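You operate a simulated robot arm through the tools that you are given. There is no shell and no other tool.

The job below is to be done with a simulated robot arm. You get a single attempt, and the scene is never put back.

Task
Pack the grey tote on the top of the packing table. At the end: the black roller from the top of the packing table is in the grey tote; the white lint tuft stands where the grey lint wad stood; the tag marked "locked off" from the top of the packing table is in the grey tote; the grey lint wad from the top of the packing table stands on top of the purple filter; the blue sensor from the top of the packing table stands on top of the teal filter; whatever was shut is shut again. Leave all else as you found it, and nothing knocked over.

It is judged by the outcome, as a careful person would: the job done as asked, and still so three seconds after it is handed in. It fails if anything else is knocked over, pushed out of place, dropped, spilled or broken.

Robot
A 7-joint arm with a two-finger parallel gripper, fixed in place. Base frame: the origin is on the floor under the middle of its stand, x ahead of it, y to its left, z up; the work surface is at about z = 850. Readings come in mm, rad, newtons and seconds.
With the tool pointing down near the work surface it reaches from about 240 to 680 mm from the base axis. Its first joint turns from -1.152 to 1.152 rad. Payload 2.4 kg.
The tool frame sits at the grasp point between the pads (the TCP): z along the fingers, y along the line on which they close. The tips reach 30 mm beyond it. Largest opening 94 mm; finger width 28, thickness 10; the body of the gripper, 50 by 96 mm, starts 55 mm behind the TCP.
Orientation is that of the tool frame in the base frame, as a unit quaternion [x, y, z, w]. With the fingers straight down and closing along the base's y, the tool's x points along the base's -x, its y along +y and its z along -z.

Tools
- The arm moves only by the tool move_arm. Its argument "rows" is a list of rows, each a list of 6 numbers: the shift along the tool's x, y, z in mm, then the turn, a rotation vector about the tool's x, y, z in rad. In form: [[dx, dy, dz, ax, ay, az], ...]. A call has 1 to 20 rows; each row shifts and turns the commanded pose from where the row before left it, along the tool's axes as they then stand. "hand" is the finger opening in mm, from 0 to 94, set as the call begins (left out, the last holds). Rows are played at 5 a second. More than 50 mm and 0.15 rad between two rows, or a gripper value outside its range, and nothing of the call is played. A pose out of reach is approached as far as the arm can. The call stops where the force on the tool passes 40 N (or 10 N more than at its start, if that is more) or the arm is blocked; 0.2 s more then pass. Each finger travels about 153 mm/s and halts on what it meets, pressing with about 41 N; the grip force reading is that of the motor and also rises with nothing between the fingers. The clock runs only during rows and for 0.2 s after the last one: add rows that do not move to give the fingers time. It gives the time, the measured TCP pose, the force on the tool (base axes), the opening and the grip force at its end, in the units of the frame above (readings bear some noise), with the torque about the TCP (base axes, N m) and any sound that the robot's microphone picked up.
- Cameras (640 x 400 px; columns grow to the right, rows downward): "scene" is fixed at [38.8, 477.3, 1436.9]; the picture's right is [-0.74, -0.67, 0.00], its down [-0.45, 0.49, -0.75] and it looks along [0.50, -0.55, -0.66] (base axes); focal length 298 px, centre (320, 200). "wrist" rides on the gripper at [76, 14, -103] in the tool frame; the picture's right is [-0.18, 0.98, 0.00], its down [-0.75, -0.14, -0.64] and it looks along [-0.63, -0.12, 0.77] (tool axes); focal length 243 px, centre (320, 200). There is no depth. A picture from a camera that has moved, and an enlarged one, comes with that camera's place and axes in the base frame and with its lens.
- snapshot(camera): a new picture of that camera. The clock stands still meanwhile.
- zoom(camera, box): a new picture of the part [left, top, right, bottom] of that camera's present view, enlarged. The clock stands still meanwhile.
- hand_in(): hands the job in; it is judged then, once.

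Nothing tells you positions but the pictures and the camera data. Unless the task says otherwise, let go and move clear before handing in.

The tools are called as name(argument=value, ...) on one line, values as JSON. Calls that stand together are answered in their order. move_arm: Moves the arm, as the interface text tells. Its arguments: {"type":"object","properties":{"rows":{"type":"array"},"hand":{"type":"number"}},"required":["rows"]} The other tools are called the same way: snapshot (camera) takes a picture; zoom (camera, box) takes an enlarged picture of a part of a camera's view; hand_in () hands the job in.

At the start:

```text
t: 0.0
tool_pos: [383.3, -192.5, 1146.2]
ee_rot: [0.0, 1.0, 0.0, 0.0]
contact_force: [-0.3, 0.3, -0.4]
ft_torque: [-0.01, -0.01, -0.01]
gripper_width: 94.0
grasp_force: 0.0
```

scene: 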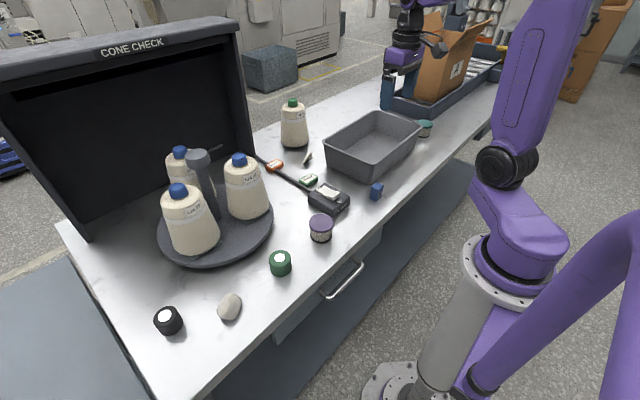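
wrist: 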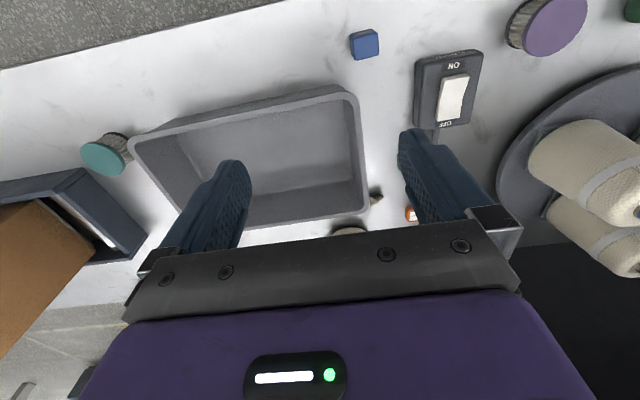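

I see a packing table with a turntable of cones, a grey tote, a switch box, two small tags, a purple filter, a teal filter, a blue cube, a black roller, a green roller and a light lint wad. I'll zoom in on the details before moving.

zoom(camera="scene", box=[240, 80, 440, 205])

zoom(camera="scene", box=[140, 190, 380, 340])

zoom(camera="scene", box=[250, 140, 350, 220])

zoom(camera="wrist", box=[320, 0, 640, 240])

```text
3.20 times, centred on (340, 142) of scene
camera zoom: at [38.8, 477.3, 1436.9], right [-0.74, -0.67, 0.0], down [-0.45, 0.49, -0.75], along [0.5, -0.55, -0.66], focal length 953 px, centre (256, 384)
```

zoom: 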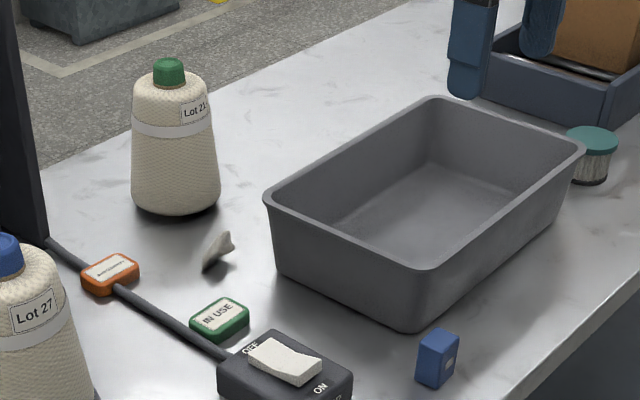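

```text
2.67 times, centred on (260, 265) of scene
camera zoom: at [38.8, 477.3, 1436.9], right [-0.74, -0.67, 0.0], down [-0.45, 0.49, -0.75], along [0.5, -0.55, -0.66], focal length 794 px, centre (480, 27)
```

zoom: 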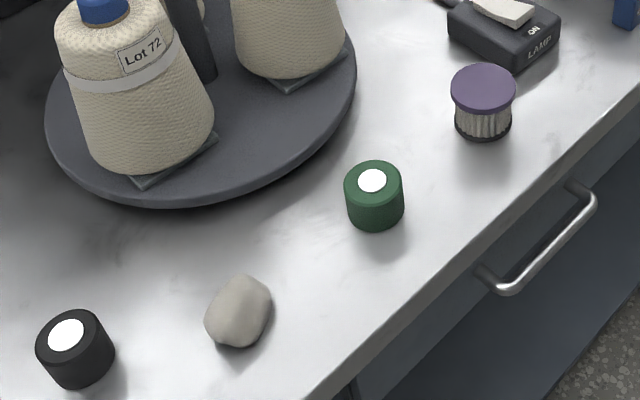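

```text
5.00 times, centred on (300, 180) of scene
camera zoom: at [38.8, 477.3, 1436.9], right [-0.74, -0.67, 0.0], down [-0.45, 0.49, -0.75], along [0.5, -0.55, -0.66], focal length 1489 px, centre (420, 300)
```

zoom: 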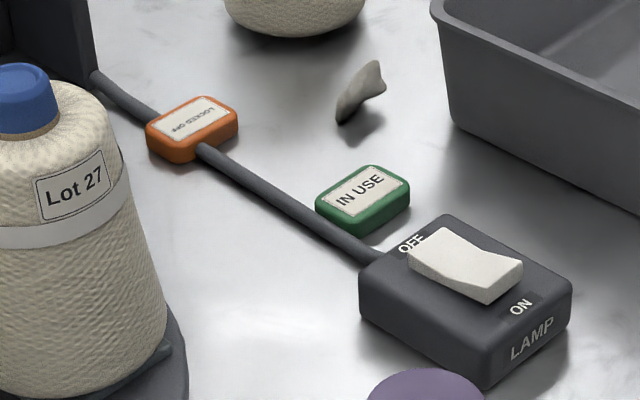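

```text
1.67 times, centred on (480, 120) of wrist
camera zoom: at [307.2, -177.4, 1249.1], right [0.18, 0.98, 0.0], down [0.75, -0.14, 0.64], along [0.63, -0.12, -0.77], focal length 404 px, centre (53, 333)
```

zoom: 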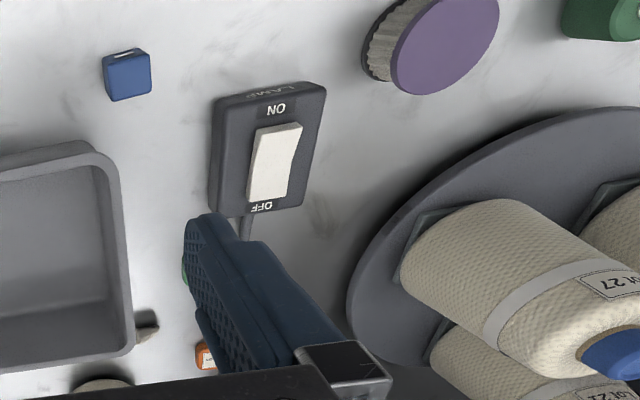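

The items line up roughly as follows: black roller near (453, 467), light wad near (390, 369), purple filter near (396, 77), blue sensor near (374, -147), orange tag near (700, -36). I'll move the arm high over to the left first to look closely at the wad and roller.

move_arm(rows=[[0, 50, 0, 0, 0, 0], [0, 50, 0, 0, 0, 0], [0, 50, 0, 0, 0, 0], [0, 50, 0, 0, 0, 0], [0, 50, 0, 0, 0, 0], [0, 50, 0, 0, 0, 0], [0, 50, 0, 0, 0, 0], [0, 50, 0, 0, 0, 0], [0, 50, 0, 0, 0, 0], [0, 42, 0, 0, 0, 0]])

snapshot(camera="wrist")

snapshot(camera="scene")

```text
t: 2.2
tool_pos: [383.0, 303.0, 1142.6]
ee_rot: [0.0, 1.0, 0.001, 0.0]
contact_force: [-0.3, -0.3, 0.4]
ft_torque: [-0.02, 0.03, 0.0]
gripper_width: 93.9
grasp_force: 0.2
```

```text
taken
camera wrist: at [307.1, 317.4, 1245.4], right [0.19, 0.98, 0.0], down [0.75, -0.14, 0.64], along [0.63, -0.12, -0.77], focal length 243 px, centre (320, 200)
```

wrist: 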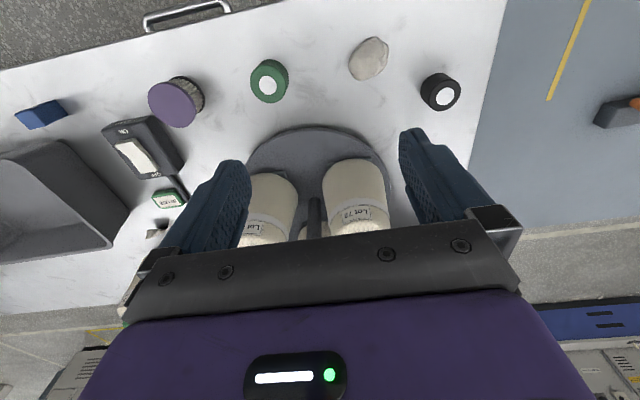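

```text
taken
```

scene: 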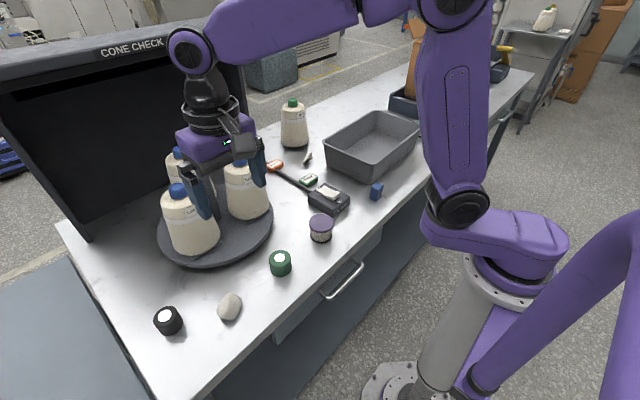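

From here the light wad, rollers and drawer handle are visible at the top of the wrist view. I'll zoom in on them and on the small grey object by the tote.

zoom(camera="wrist", box=[320, 10, 480, 110])

zoom(camera="wrist", box=[100, 0, 300, 125])

zoom(camera="wrist", box=[100, 150, 228, 230])

zoom(camera="scene", box=[250, 140, 330, 190])

zoom(camera="scene", box=[200, 240, 420, 378])

```text
4.00 times, centred on (400, 60) of wrist
camera zoom: at [307.1, 317.4, 1245.4], right [0.19, 0.98, 0.0], down [0.75, -0.14, 0.64], along [0.63, -0.12, -0.77], focal length 970 px, centre (0, 760)
```

zoom: 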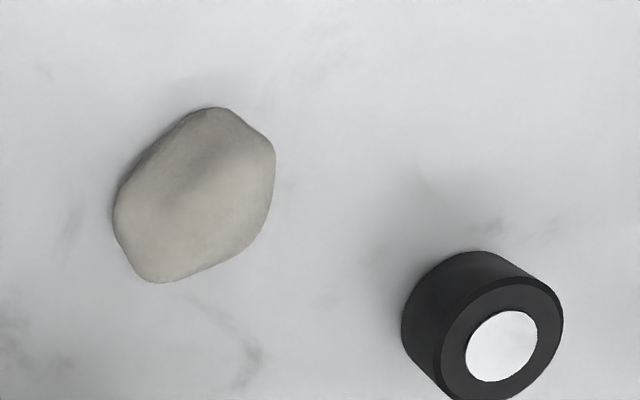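

```text
3.20 times, centred on (200, 62) of wrist
camera zoom: at [307.1, 317.4, 1245.4], right [0.19, 0.98, 0.0], down [0.75, -0.14, 0.64], along [0.63, -0.12, -0.77], focal length 776 px, centre (704, 640)
```

zoom: 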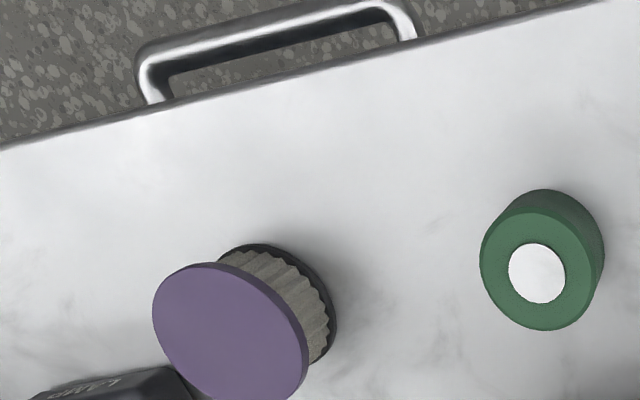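

```text
5.00 times, centred on (164, 190) of wrist
camera zoom: at [307.1, 317.4, 1245.4], right [0.19, 0.98, 0.0], down [0.75, -0.14, 0.64], along [0.63, -0.12, -0.77], focal length 1213 px, centre (1100, 250)
```

zoom: 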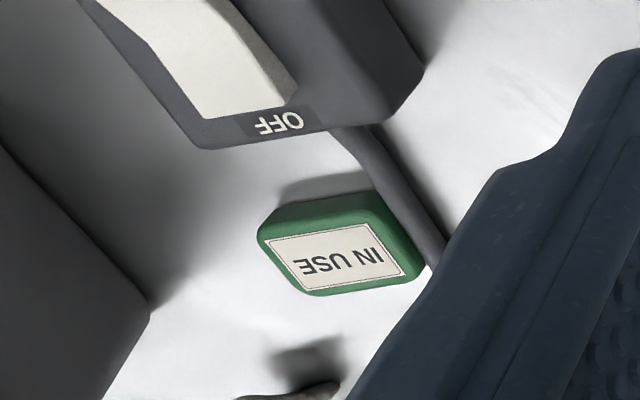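

```text
8.00 times, centred on (290, 165) of scene
camera zoom: at [38.8, 477.3, 1436.9], right [-0.74, -0.67, 0.0], down [-0.45, 0.49, -0.75], along [0.5, -0.55, -0.66], focal length 2382 px, centre (560, 480)
```

zoom: 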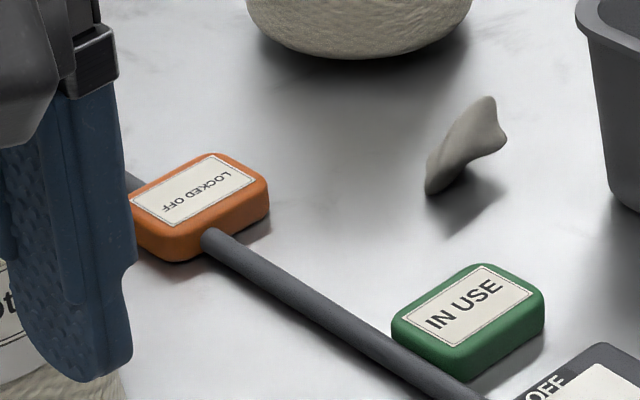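

```text
2.90 times, centred on (310, 309) of scene
camera zoom: at [38.8, 477.3, 1436.9], right [-0.74, -0.67, 0.0], down [-0.45, 0.49, -0.75], along [0.5, -0.55, -0.66], focal length 863 px, centre (349, -116)
```

zoom: 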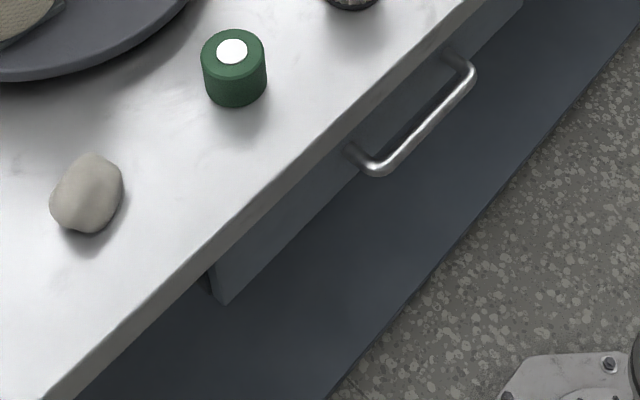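

The light lump at about (390, 369) looks like a grey lint wad, and the drawer under the table may hold the white tuft. I'll look closer at the small grey lump and the orange tag before deciding.

move_arm(rows=[[0, -50, 0, 0, 0, 0], [0, -50, 0, 0, 0, 0], [0, -50, 0, 0, 0, 0], [0, -50, 0, 0, 0, 0], [0, -50, 0, 0, 0, 0], [0, -50, 0, 0, 0, 0], [0, -50, 0, 0, 0, 0], [-35, -35, 0, 0, 0, 0], [-35, -10, 35, 0, 0, 0], [-35, 0, 35, 0, 0, 0], [0, 0, 25, 0, 0, 0]])

snapshot(camera="wrist")

snapshot(camera="scene")

```text
refused: row 9 steps farther than a row can; nothing moved
```

```text
taken
camera wrist: at [307.1, 317.4, 1245.4], right [0.19, 0.98, 0.0], down [0.75, -0.14, 0.64], along [0.63, -0.12, -0.77], focal length 243 px, centre (320, 200)
```

wrist: 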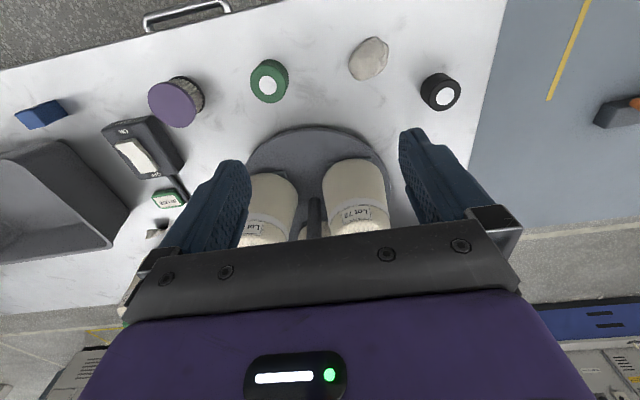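

```text
taken
```

scene: 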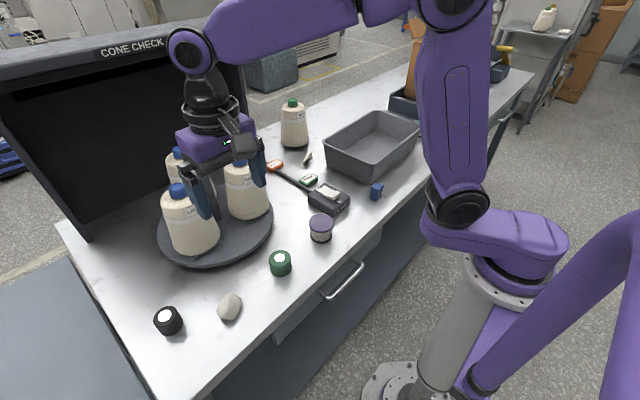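

The move was refused because one diagonal step was just over 50 mm, so nothing moved. I'll resend it with smaller steps to look at the small lump and the tag.

move_arm(rows=[[0, -50, 0, 0, 0, 0], [0, -50, 0, 0, 0, 0], [0, -50, 0, 0, 0, 0], [0, -50, 0, 0, 0, 0], [0, -50, 0, 0, 0, 0], [0, -50, 0, 0, 0, 0], [0, -50, 0, 0, 0, 0], [-30, -35, 0, 0, 0, 0], [-30, -10, 30, 0, 0, 0], [-30, 0, 30, 0, 0, 0], [-15, 0, 35, 0, 0, 0]])

snapshot(camera="wrist")

snapshot(camera="scene")

```text
t: 4.6
tool_pos: [487.9, -97.3, 1051.9]
ee_rot: [0.0, 1.0, 0.0, 0.0]
contact_force: [0.3, -0.3, -0.5]
ft_torque: [-0.03, 0.0, 0.03]
gripper_width: 94.0
grasp_force: 0.2
```

```text
taken
camera wrist: at [410.6, -82.7, 1154.7], right [0.18, 0.98, 0.0], down [0.75, -0.14, 0.64], along [0.63, -0.12, -0.77], focal length 243 px, centre (320, 200)
```

wrist: 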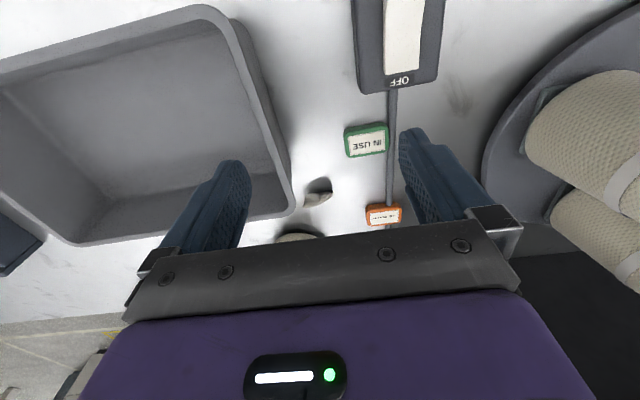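

```text
taken
```

scene: 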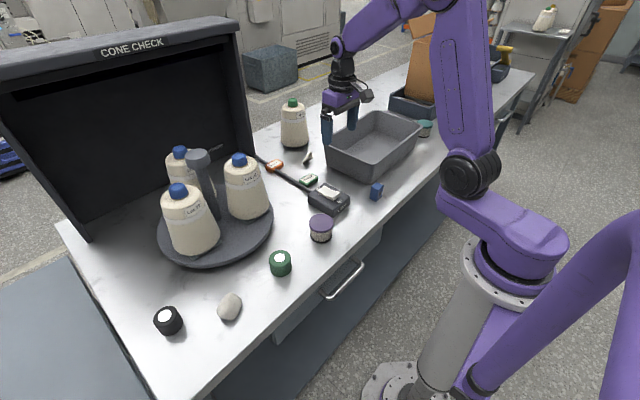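

zoom(camera="wrist", box=[280, 110, 440, 210])

zoom(camera="wrist", box=[330, 185, 426, 245])

zoom(camera="scene", box=[250, 135, 346, 195])

```text
4.00 times, centred on (360, 160) of wrist
camera zoom: at [410.6, -82.7, 1154.7], right [0.18, 0.98, 0.0], down [0.75, -0.14, 0.64], along [0.63, -0.12, -0.77], focal length 970 px, centre (160, 360)
```

zoom: 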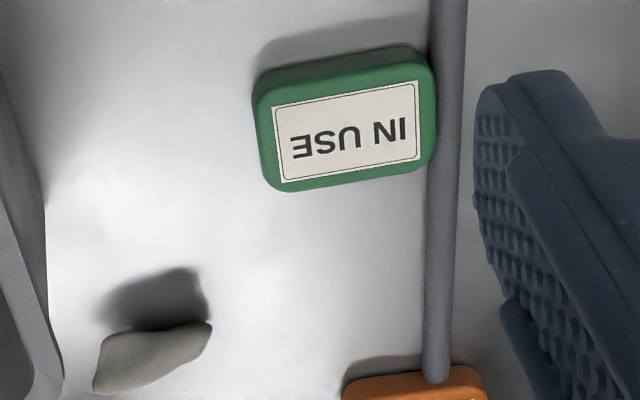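

```text
6.67 times, centred on (378, 215) of wrist
camera zoom: at [410.6, -82.7, 1154.7], right [0.18, 0.98, 0.0], down [0.75, -0.14, 0.64], along [0.63, -0.12, -0.77], focal length 1618 px, centre (-67, 100)
```

zoom: 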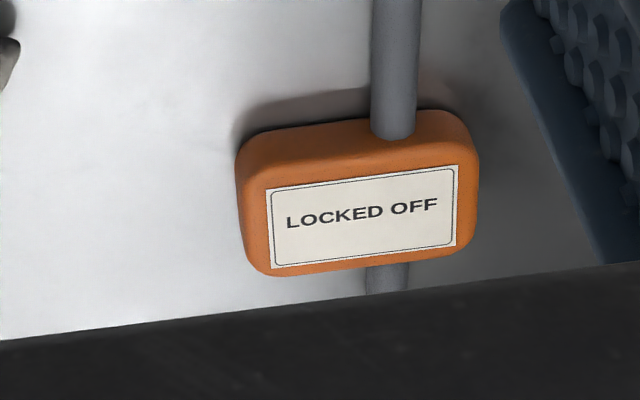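

```text
6.67 times, centred on (298, 165) of scene
camera zoom: at [38.8, 477.3, 1436.9], right [-0.74, -0.67, 0.0], down [-0.45, 0.49, -0.75], along [0.5, -0.55, -0.66], focal length 1985 px, centre (467, 433)
```

zoom: 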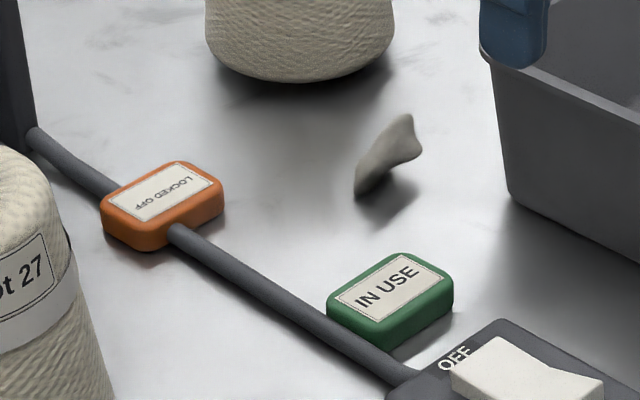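

The orange tag is the "LOCKED OFF" one, and neither lint lump on the table is truly white, so the white tuft is probably in the drawer. I take the drawer handle to be around x 282, y 42–175, z 770, so I'll go above it and turn the gripper to look at it.

move_arm(rows=[[0, 0, -45, 0, 0, 0], [0, 50, 0, 0, 0, 0], [0, 50, 0, 0, 0, 0], [0, 50, 0, 0, 0, 0], [0, 50, 0, 0, 0, 0], [50, 5, 0, 0, 0, 0], [50, 0, 0, 0, 0, 0], [50, 0, 0, 0, 0, 0], [50, 0, 0, 0, 0, 0], [6, 0, 0, 0, 0, 0]])

move_arm(rows=[[0, 0, 0, 0, 0, 0.143], [0, 0, 0, 0, 0, 0.143], [0, 0, 0, 0, 0, 0.143], [0, 0, 0, 0, 0, 0.143], [0, 0, 0, 0, 0, 0.143], [0, 0, 0, 0, 0, 0.143], [0, 0, 0, 0, 0, 0.143], [0, 0, 0, 0, 0, 0.143], [0, 0, 0, 0, 0, 0.143], [0, 0, 0, 0, 0, 0.143], [0, 0, 0, 0, 0, 0.1408]])

snapshot(camera="wrist")

snapshot(camera="scene")

```text
refused: row 6 steps farther than a row can; nothing moved
```

```text
t: 7.0
tool_pos: [487.7, -93.1, 1051.1]
ee_rot: [0.708, 0.706, 0.001, 0.0]
contact_force: [0.3, -0.4, -0.2]
ft_torque: [-0.01, -0.02, 0.04]
gripper_width: 93.9
grasp_force: 0.1
```

```text
taken
camera wrist: at [502.1, -18.0, 1154.2], right [0.98, -0.19, 0.0], down [-0.14, -0.75, 0.64], along [-0.12, -0.63, -0.77], focal length 243 px, centre (320, 200)
```

wrist: 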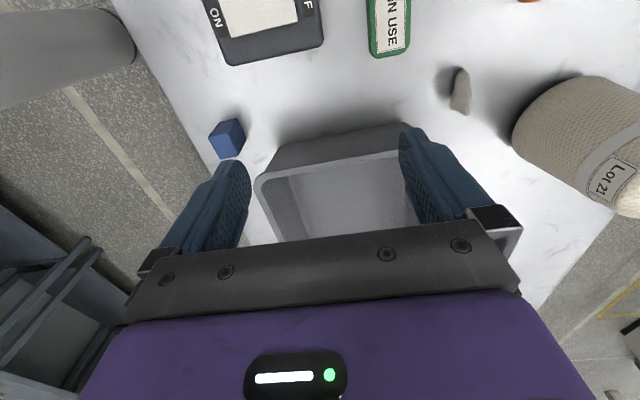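

```text
taken
```

scene: 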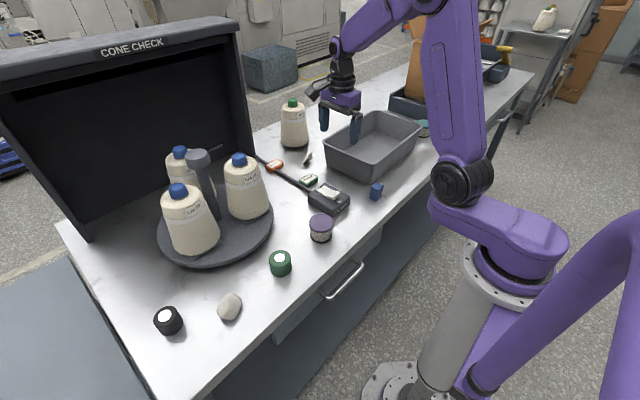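

The first move was refused for a step slightly over 50 mm, and only the turn played, so the gripper now closes along base x and nothing was touched. I'll zoom in on the small grey piece from this angle.

zoom(camera="wrist", box=[400, 40, 528, 120])

zoom(camera="wrist", box=[180, 80, 308, 160])

```text
5.00 times, centred on (464, 80) of wrist
camera zoom: at [502.1, -18.0, 1154.2], right [0.98, -0.19, 0.0], down [-0.14, -0.75, 0.64], along [-0.12, -0.63, -0.77], focal length 1213 px, centre (-400, 800)
```

zoom: 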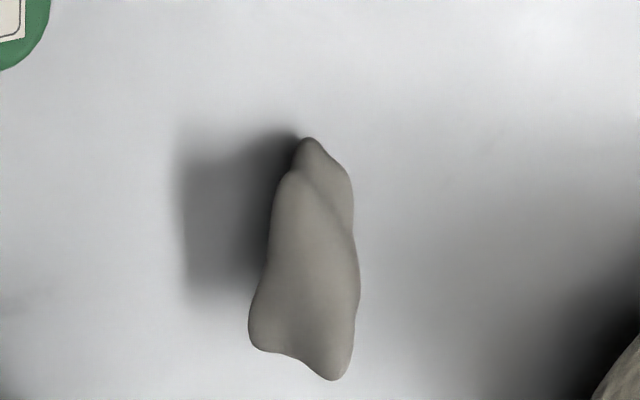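

```text
5.00 times, centred on (244, 120) of wrist
camera zoom: at [502.1, -18.0, 1154.2], right [0.98, -0.19, 0.0], down [-0.14, -0.75, 0.64], along [-0.12, -0.63, -0.77], focal length 1213 px, centre (700, 600)
```

zoom: 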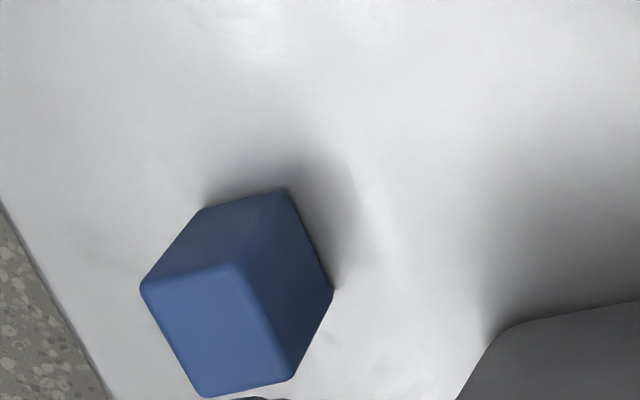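

The small piece is a grey upright sliver, so I need to compare its colour with the larger lump from the same camera.

zoom(camera="scene", box=[205, 286, 253, 326])

zoom(camera="scene", box=[290, 142, 332, 177])

zoom(camera="scene", box=[400, 100, 464, 140])

```text
10.00 times, centred on (229, 306) of scene
camera zoom: at [38.8, 477.3, 1436.9], right [-0.74, -0.67, 0.0], down [-0.45, 0.49, -0.75], along [0.5, -0.55, -0.66], focal length 2978 px, centre (1230, -860)
```

zoom: 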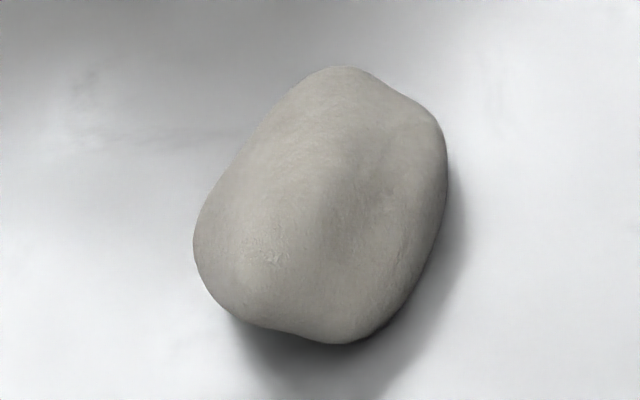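

```text
11.43 times, centred on (311, 160) of scene
camera zoom: at [38.8, 477.3, 1436.9], right [-0.74, -0.67, 0.0], down [-0.45, 0.49, -0.75], along [0.5, -0.55, -0.66], focal length 3403 px, centre (423, 663)
```

zoom: 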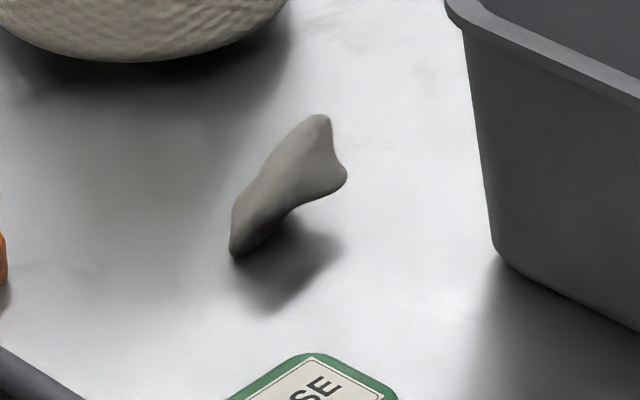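

```text
10.00 times, centred on (432, 120) of scene
camera zoom: at [38.8, 477.3, 1436.9], right [-0.74, -0.67, 0.0], down [-0.45, 0.49, -0.75], along [0.5, -0.55, -0.66], focal length 2978 px, centre (-800, 1000)
```

zoom: 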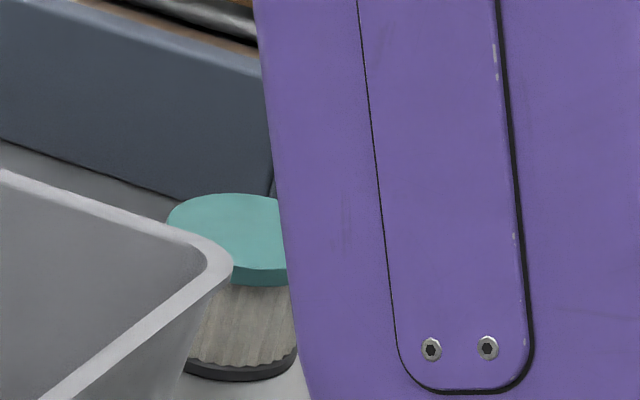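

Both lumps share the same grey, so the rounded one is the wad and the white tuft must be out of sight, most likely in the drawer. I'll move to look at the drawer front with steps safely under 50 mm.

move_arm(rows=[[0, 0, -45, 0, 0, 0], [0, -45, 0, 0, 0, 0], [0, -45, 0, 0, 0, 0], [0, -45, 0, 0, 0, 0], [0, -45, 0, 0, 0, 0], [47, -20, 0, 0, 0, 0], [47, 0, 0, 0, 0, 0], [47, 0, 0, 0, 0, 0], [47, 0, 0, 0, 0, 0], [47, 0, 0, 0, 0, 0], [47, 0, 0, 0, 0, 0], [47, 0, 0, 0, 0, 0], [44, 0, 0, 0, 0, 0], [0, 0, 45, 0, 0, 0], [0, 0, 45, 0, 0, 0]])

snapshot(camera="wrist")

snapshot(camera="scene")

```text
refused: row 6 steps farther than a row can; nothing moved
```

```text
taken
camera wrist: at [502.1, -18.0, 1154.2], right [0.98, -0.19, 0.0], down [-0.14, -0.75, 0.64], along [-0.12, -0.63, -0.77], focal length 243 px, centre (320, 200)
```

wrist: 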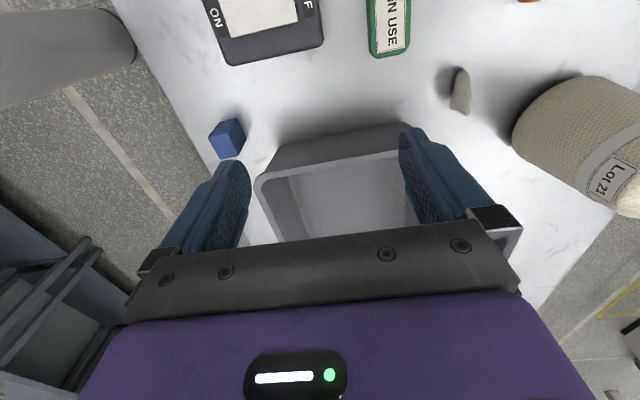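

```text
taken
```

scene: 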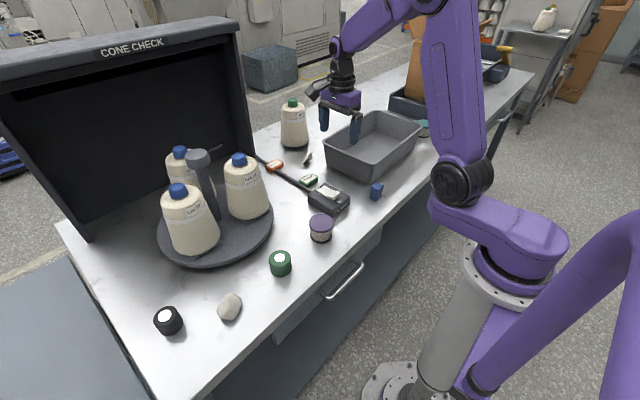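

My sideways step combined to 51 mm and was refused again, so nothing moved. I'll resend with every combined step well below 50.

move_arm(rows=[[0, 0, -45, 0, 0, 0], [0, -45, 0, 0, 0, 0], [0, -45, 0, 0, 0, 0], [0, -45, 0, 0, 0, 0], [0, -45, 0, 0, 0, 0], [0, -25, 0, 0, 0, 0], [47, 0, 0, 0, 0, 0], [47, 0, 0, 0, 0, 0], [47, 0, 0, 0, 0, 0], [47, 0, 0, 0, 0, 0], [47, 0, 0, 0, 0, 0], [47, 0, 0, 0, 0, 0], [47, 0, 0, 0, 0, 0], [44, 0, 0, 0, 0, 0], [0, 0, 45, 0, 0, 0], [0, 0, 45, 0, 0, 0]])

snapshot(camera="wrist")

snapshot(camera="scene")

```text
t: 10.4
tool_pos: [283.5, 278.0, 1004.4]
ee_rot: [0.707, 0.707, 0.0, 0.0]
contact_force: [0.1, -0.1, -0.2]
ft_torque: [0.03, 0.0, 0.01]
gripper_width: 94.2
grasp_force: 0.0
```

```text
taken
camera wrist: at [297.9, 354.7, 1106.5], right [0.98, -0.18, 0.0], down [-0.14, -0.75, 0.64], along [-0.12, -0.63, -0.77], focal length 243 px, centre (320, 200)
```

wrist: 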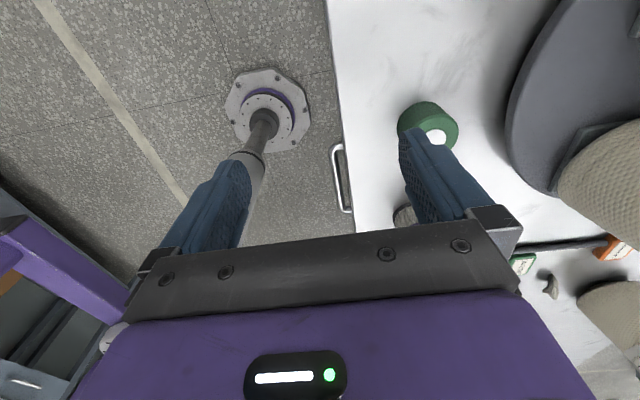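

```text
taken
```

scene: 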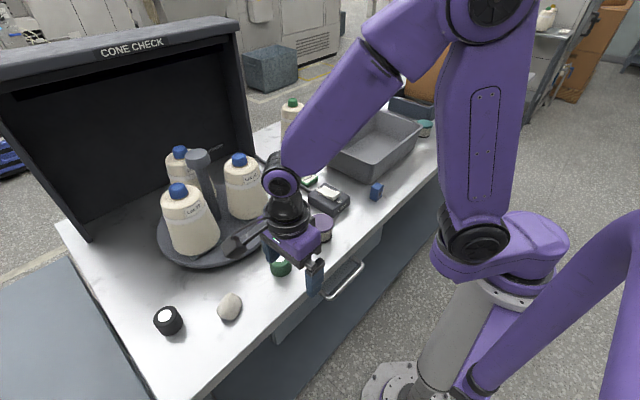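

The handle is visible just past the table's front edge. I'll zoom in to measure the gap behind it.

zoom(camera="wrist", box=[290, 130, 418, 210])

zoom(camera="scene", box=[280, 230, 408, 310])

```text
5.00 times, centred on (354, 170) of wrist
camera zoom: at [297.9, 354.7, 1106.5], right [0.98, -0.18, 0.0], down [-0.14, -0.75, 0.64], along [-0.12, -0.63, -0.77], focal length 1213 px, centre (150, 350)
```

zoom: 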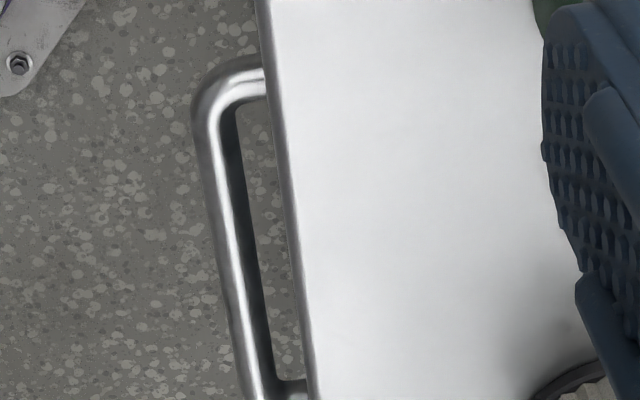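

```text
5.00 times, centred on (344, 270) of scene
camera zoom: at [38.8, 477.3, 1436.9], right [-0.74, -0.67, 0.0], down [-0.45, 0.49, -0.75], along [0.5, -0.55, -0.66], focal length 1489 px, centre (200, -150)
```

zoom: 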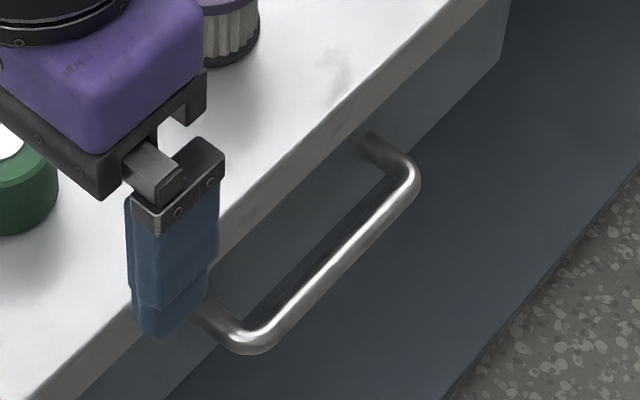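

I measure the handle bar at about x 282, z 768, spanning y 48–183, with the table edge at x≈301. I'll hook one finger behind the bar with the gripper fully open and tilted about 10° forward, approaching along the tool axis. First I'll move to a pre-approach pose.

move_arm(rows=[[0, -45, 0, 0, 0, 0], [0, -16, 0, 0, 0, 0], [-45, 0, 0, 0, 0, 0], [-45, 0, 0, 0, 0, 0], [-40, 0, 0, 0, 0, 0], [0, 0, 0, -0.09, 0, 0], [0, 0, 0, -0.09, 0, 0], [0, 0, 0, 0, 0, 0]], hand=94)

snapshot(camera="wrist")

snapshot(camera="scene")

```text
t: 12.2
tool_pos: [273.3, 160.3, 1032.9]
ee_rot: [0.705, 0.704, 0.064, 0.064]
contact_force: [-0.2, 0.5, -0.5]
ft_torque: [-0.01, 0.02, -0.02]
gripper_width: 93.9
grasp_force: 0.0
out of reach, approached as far as the arm can: row 4, 5, 6, 7
```

```text
taken
camera wrist: at [269.4, 236.2, 1136.3], right [0.97, -0.18, 0.18], down [-0.25, -0.75, 0.61], along [0.02, -0.63, -0.78], focal length 243 px, centre (320, 200)
```

wrist: 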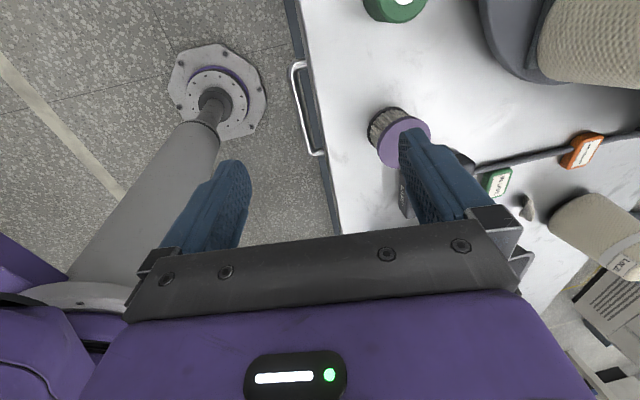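

```text
taken
```

scene: 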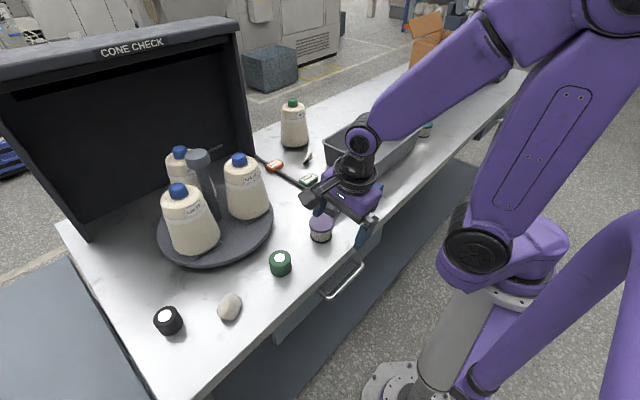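

At that height the arm can't fold in close enough, and it reports being near (273, 160, 1033). Closer to work-surface height the inner reach is better, so I'll lower straight down in steps, staying clear of the table edge.

move_arm(rows=[[0, -7.6, 42, 0, 0, 0], [0, 0, 0, 0, 0, 0]])

```text
t: 12.8
tool_pos: [290.2, 164.2, 996.8]
ee_rot: [0.705, 0.704, 0.063, 0.063]
contact_force: [-0.3, 0.4, 0.1]
ft_torque: [0.03, 0.0, -0.03]
gripper_width: 94.0
grasp_force: 0.0
out of reach, approached as far as the arm can: row 1
```

The inner reach limit depends on height and tilt, so I'll remove the tilt and back off to a larger y to get to a reachable pose before descending.

move_arm(rows=[[0, 0, 0, 0.09, 0, 0], [0, 0, 0, 0.09, 0, 0], [45, 0, 0, 0, 0, 0], [45, 0, 0, 0, 0, 0], [0, 0, 0, 0, 0, 0]])

```text
t: 14.0
tool_pos: [292.6, 256.9, 997.3]
ee_rot: [0.707, 0.707, 0.0, 0.0]
contact_force: [-0.4, 0.4, -0.5]
ft_torque: [-0.01, -0.01, 0.02]
gripper_width: 93.8
grasp_force: 0.1
```

The commanded pose follows the reached one: now at (293, 257, 997) with no tilt. I'll descend to z≈905 here, which is clear of the green roller, then slide back towards x≈235.

move_arm(rows=[[0, 0, 45, 0, 0, 0], [0, 0, 45, 0, 0, 0], [0, -30, 0, 0, 0, 0], [0, -28, 0, 0, 0, 0], [0, 0, 0, 0, 0, 0]])

snapshot(camera="wrist")

snapshot(camera="scene")

```text
t: 15.2
tool_pos: [235.2, 254.4, 907.0]
ee_rot: [0.707, 0.707, 0.0, 0.0]
contact_force: [0.0, -0.2, 0.3]
ft_torque: [-0.03, 0.03, 0.03]
gripper_width: 94.1
grasp_force: 0.0
```

```text
taken
camera wrist: at [250.9, 330.9, 1010.2], right [0.98, -0.18, 0.0], down [-0.14, -0.75, 0.64], along [-0.12, -0.63, -0.77], focal length 243 px, centre (320, 200)
```

wrist: 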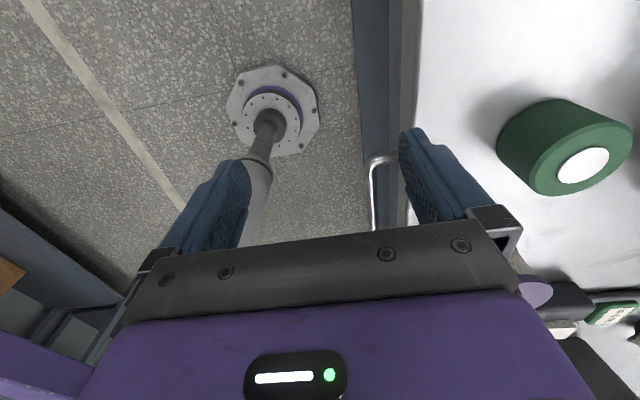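

```text
taken
```

scene: 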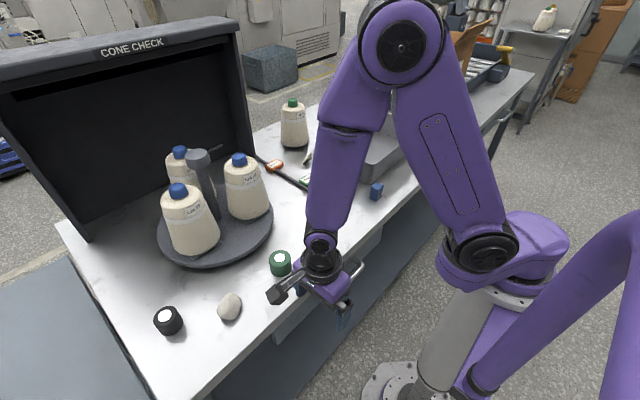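

The gripper is now in front of the table edge with the finger over the gap. I'll zoom in to refine the bar, drawer face and edge positions.

zoom(camera="wrist", box=[330, 130, 458, 210])

```text
5.00 times, centred on (394, 170) of wrist
camera zoom: at [250.9, 330.9, 1010.2], right [0.98, -0.18, 0.0], down [-0.14, -0.75, 0.64], along [-0.12, -0.63, -0.77], focal length 1213 px, centre (-50, 350)
```

zoom: 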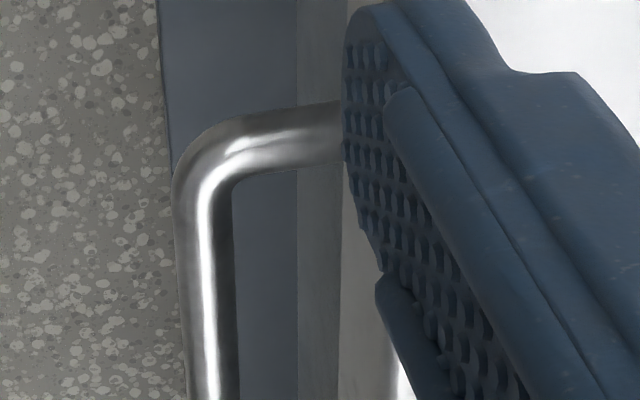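

The bar spans x≈275–288, the drawer face is at x≈308, and the table slab's underside is at z≈817. I'll descend to z≈830 in front of the edge, then slide sideways until over the handle.

move_arm(rows=[[0, 0, 40, 0, 0, 0], [0, 0, 37, 0, 0, 0], [-35, 0, 0, 0, 0, 0], [-35, 0, 0, 0, 0, 0], [-30, 0, 0, 0, 0, 0], [0, 0, 0, 0, 0, 0]])

snapshot(camera="wrist")

snapshot(camera="scene")

```text
t: 16.6
tool_pos: [242.1, 155.7, 824.7]
ee_rot: [0.706, 0.708, -0.003, -0.002]
contact_force: [-15.3, 8.7, -2.5]
ft_torque: [-0.16, -0.22, 0.34]
gripper_width: 85.3
grasp_force: 0.0
out of reach, approached as far as the arm can: row 4, 5
```

```text
taken
camera wrist: at [257.1, 232.9, 927.2], right [0.98, -0.18, -0.01], down [-0.13, -0.75, 0.64], along [-0.12, -0.63, -0.77], focal length 243 px, centre (320, 200)
```

wrist: 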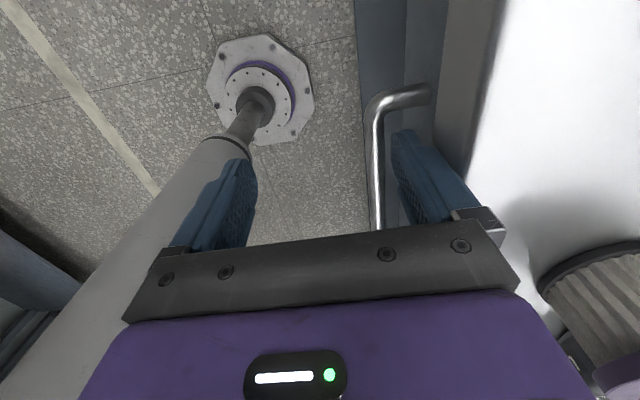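

```text
taken
```

scene: 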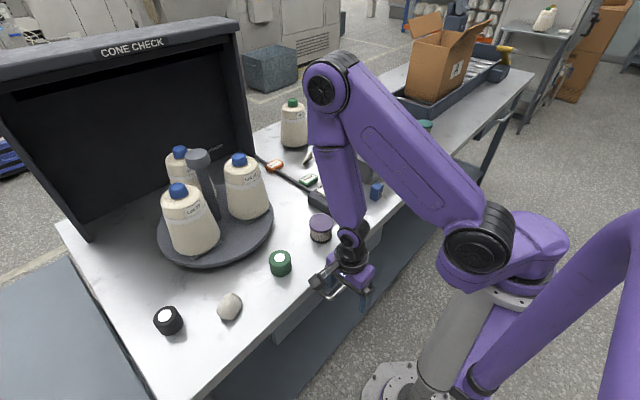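

The arm drifted outward at its inner reach limit and the finger is lightly pressing on the table edge, so I'll back off sideways to where it has reach and release that contact.

move_arm(rows=[[10, -4, 0, 0, 0, 0], [15, -4, 0, 0, 0, 0], [15, -4, 0, 0, 0, 0], [0, 0, 0, 0, 0, 0]], hand=94)

```text
t: 17.6
tool_pos: [232.7, 196.2, 824.5]
ee_rot: [0.708, 0.706, 0.001, 0.0]
contact_force: [0.7, 0.1, -1.2]
ft_torque: [0.0, 0.02, 0.02]
gripper_width: 94.1
grasp_force: 0.1
```

Contact is released at (233, 196, 825). The inner limit seems to be about r≈300 for a vertical tool, so I'll plan a sideways lean that keeps the wrist farther out. First I'll zoom in to measure the handle legs and drawer face from here.

snapshot(camera="wrist")

zoom(camera="wrist", box=[340, 80, 468, 160])

zoom(camera="scene", box=[290, 220, 418, 300])

```text
taken
camera wrist: at [246.3, 274.4, 927.5], right [0.98, -0.18, 0.0], down [-0.14, -0.75, 0.64], along [-0.12, -0.63, -0.77], focal length 243 px, centre (320, 200)
```

wrist: 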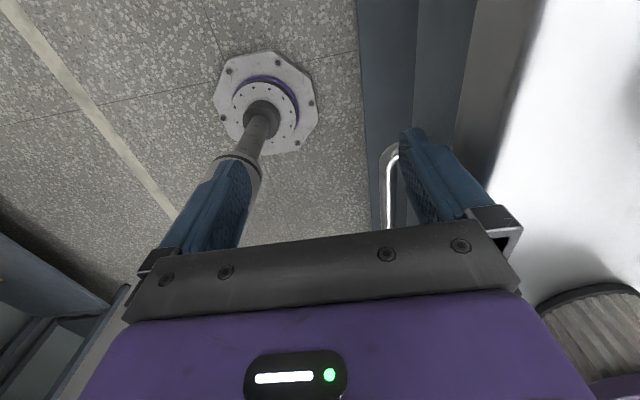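

```text
5.00 times, centred on (404, 120) of wrist
camera zoom: at [246.3, 274.4, 927.5], right [0.98, -0.18, 0.0], down [-0.14, -0.75, 0.64], along [-0.12, -0.63, -0.77], focal length 1213 px, centre (-100, 600)
```

zoom: 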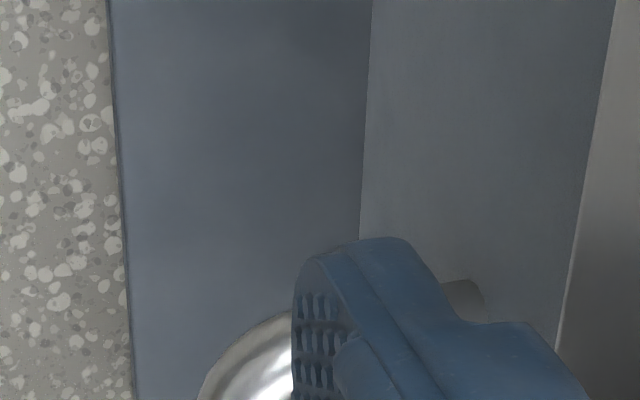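

```text
5.00 times, centred on (354, 260) of scene
camera zoom: at [38.8, 477.3, 1436.9], right [-0.74, -0.67, 0.0], down [-0.45, 0.49, -0.75], along [0.5, -0.55, -0.66], focal length 1489 px, centre (150, -100)
```

zoom: 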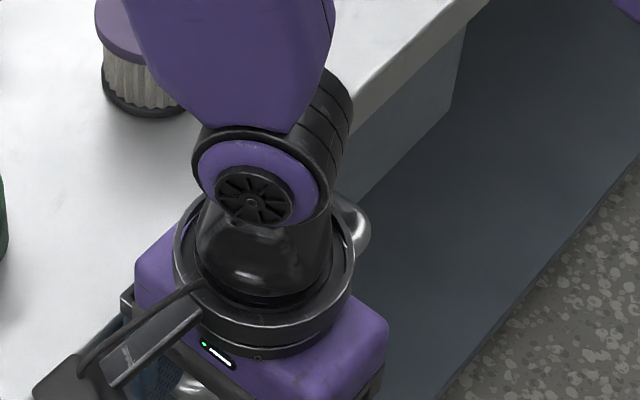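

The drawer face is at x≈309 with the handle legs at y≈53 and 184. I'll lean the tool sideways, with the wrist towards +y, and then tilt it slightly forward so the bracket clears the slab.

move_arm(rows=[[0, 0, 0, 0, -0.13, 0], [0, 0, 0, 0, -0.13, 0], [0, 0, 0, 0, -0.13, 0], [0, 0, 0, 0, -0.13, 0], [0, 0, 0, 0, -0.13, 0], [0, 0, 0, 0, 0, 0]])

```text
t: 19.0
tool_pos: [236.4, 196.5, 824.2]
ee_rot: [0.679, 0.677, -0.195, 0.208]
contact_force: [0.2, 0.0, 0.0]
ft_torque: [0.01, -0.01, 0.02]
gripper_width: 93.9
grasp_force: 0.0
out of reach, approached as far as the arm can: row 3
```

The lean is about 0.58 rad now, with the position held. Next I'll add the forward tilt about base y in two small steps.

move_arm(rows=[[0, 0, 0, -0.0964, 0, 0.0628], [0, 0, 0, -0.0964, 0, 0.0628], [0, 0, 0, 0, 0, 0]])

snapshot(camera="wrist")

snapshot(camera="scene")

```text
t: 19.8
tool_pos: [235.4, 198.2, 823.6]
ee_rot: [0.696, 0.649, -0.115, 0.284]
contact_force: [-0.5, -1.4, 0.1]
ft_torque: [0.03, 0.05, 0.01]
gripper_width: 94.2
grasp_force: 0.0
```

```text
taken
camera wrist: at [238.3, 318.1, 870.3], right [0.93, -0.15, 0.34], down [-0.37, -0.28, 0.88], along [-0.03, -0.95, -0.32], focal length 243 px, centre (320, 200)
```

wrist: 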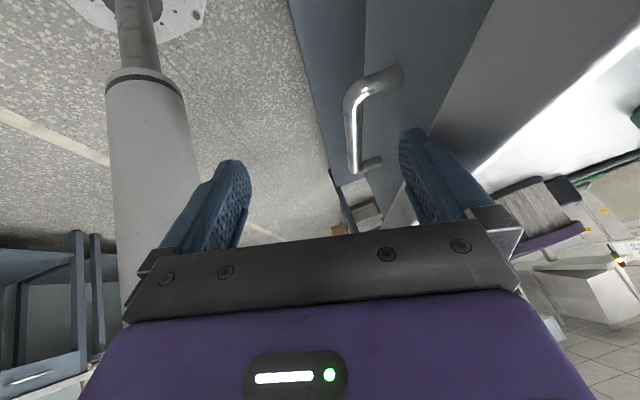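

```text
taken
```

scene: 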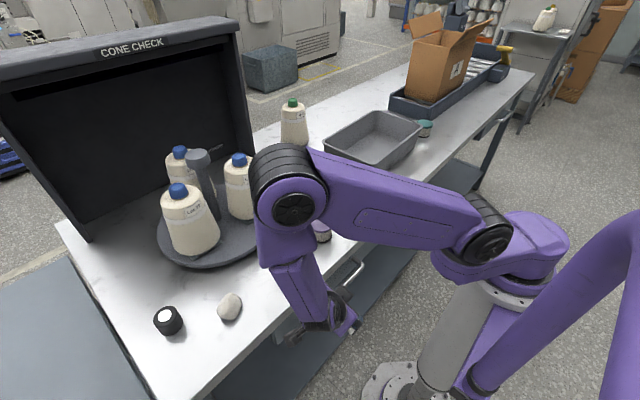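

The lean worked, but the elbow has swung lower over the table, still well above the items. I'll zoom to re-measure the handle from this side view before going in.

zoom(camera="wrist", box=[310, 50, 470, 190])

zoom(camera="scene", box=[200, 130, 440, 350])

```text
2.86 times, centred on (390, 120) of wrist
camera zoom: at [238.3, 318.1, 870.3], right [0.93, -0.15, 0.34], down [-0.37, -0.28, 0.88], along [-0.03, -0.95, -0.32], focal length 693 px, centre (120, 429)
```

zoom: 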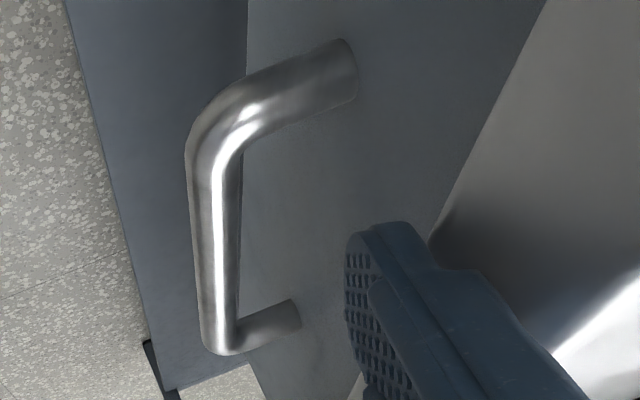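

```text
1.82 times, centred on (320, 240) of scene
camera zoom: at [38.8, 477.3, 1436.9], right [-0.74, -0.67, 0.0], down [-0.45, 0.49, -0.75], along [0.5, -0.55, -0.66], focal length 541 px, centre (320, 127)
```

zoom: 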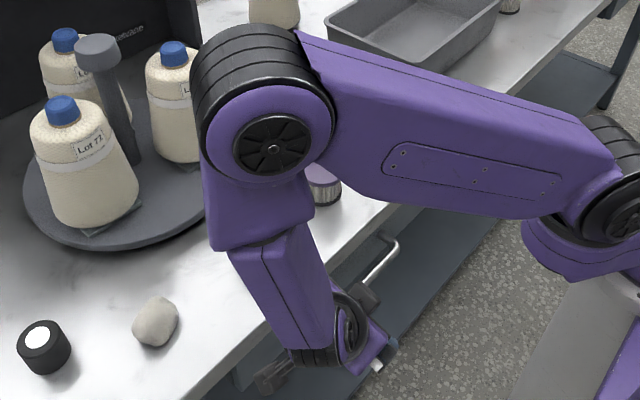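

The handle is clearly visible from the side. I'll move to the pre-approach point lined up above the gap and check the alignment with the finger near the bar.

move_arm(rows=[[-12.5, -8, 1, 0, 0, 0], [0, 0, 15, 0, 0, 0], [0, 0, 0, 0, 0, 0]])

snapshot(camera="wrist")

snapshot(camera="scene")

```text
t: 20.6
tool_pos: [230.7, 178.5, 815.5]
ee_rot: [0.696, 0.65, -0.114, 0.284]
contact_force: [-0.6, -0.8, 0.0]
ft_torque: [-0.02, 0.0, 0.0]
gripper_width: 94.1
grasp_force: 0.1
```

```text
taken
camera wrist: at [232.8, 298.3, 862.4], right [0.93, -0.15, 0.34], down [-0.37, -0.28, 0.88], along [-0.04, -0.95, -0.32], focal length 243 px, centre (320, 200)
```

wrist: 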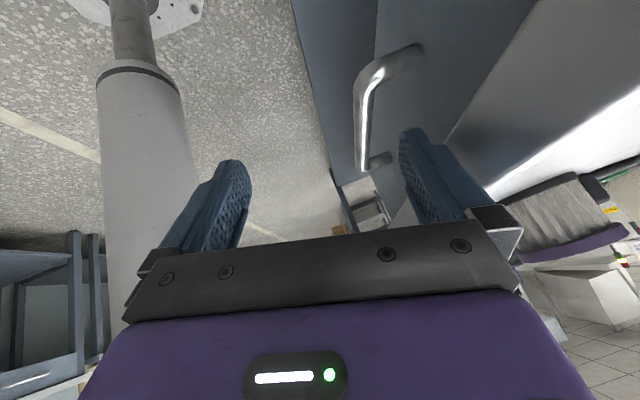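

```text
taken
```

scene: 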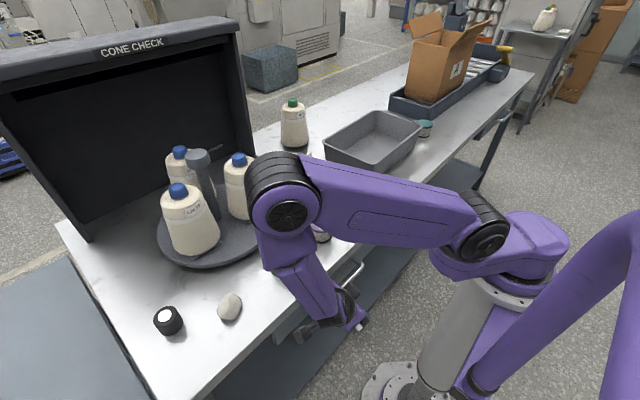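

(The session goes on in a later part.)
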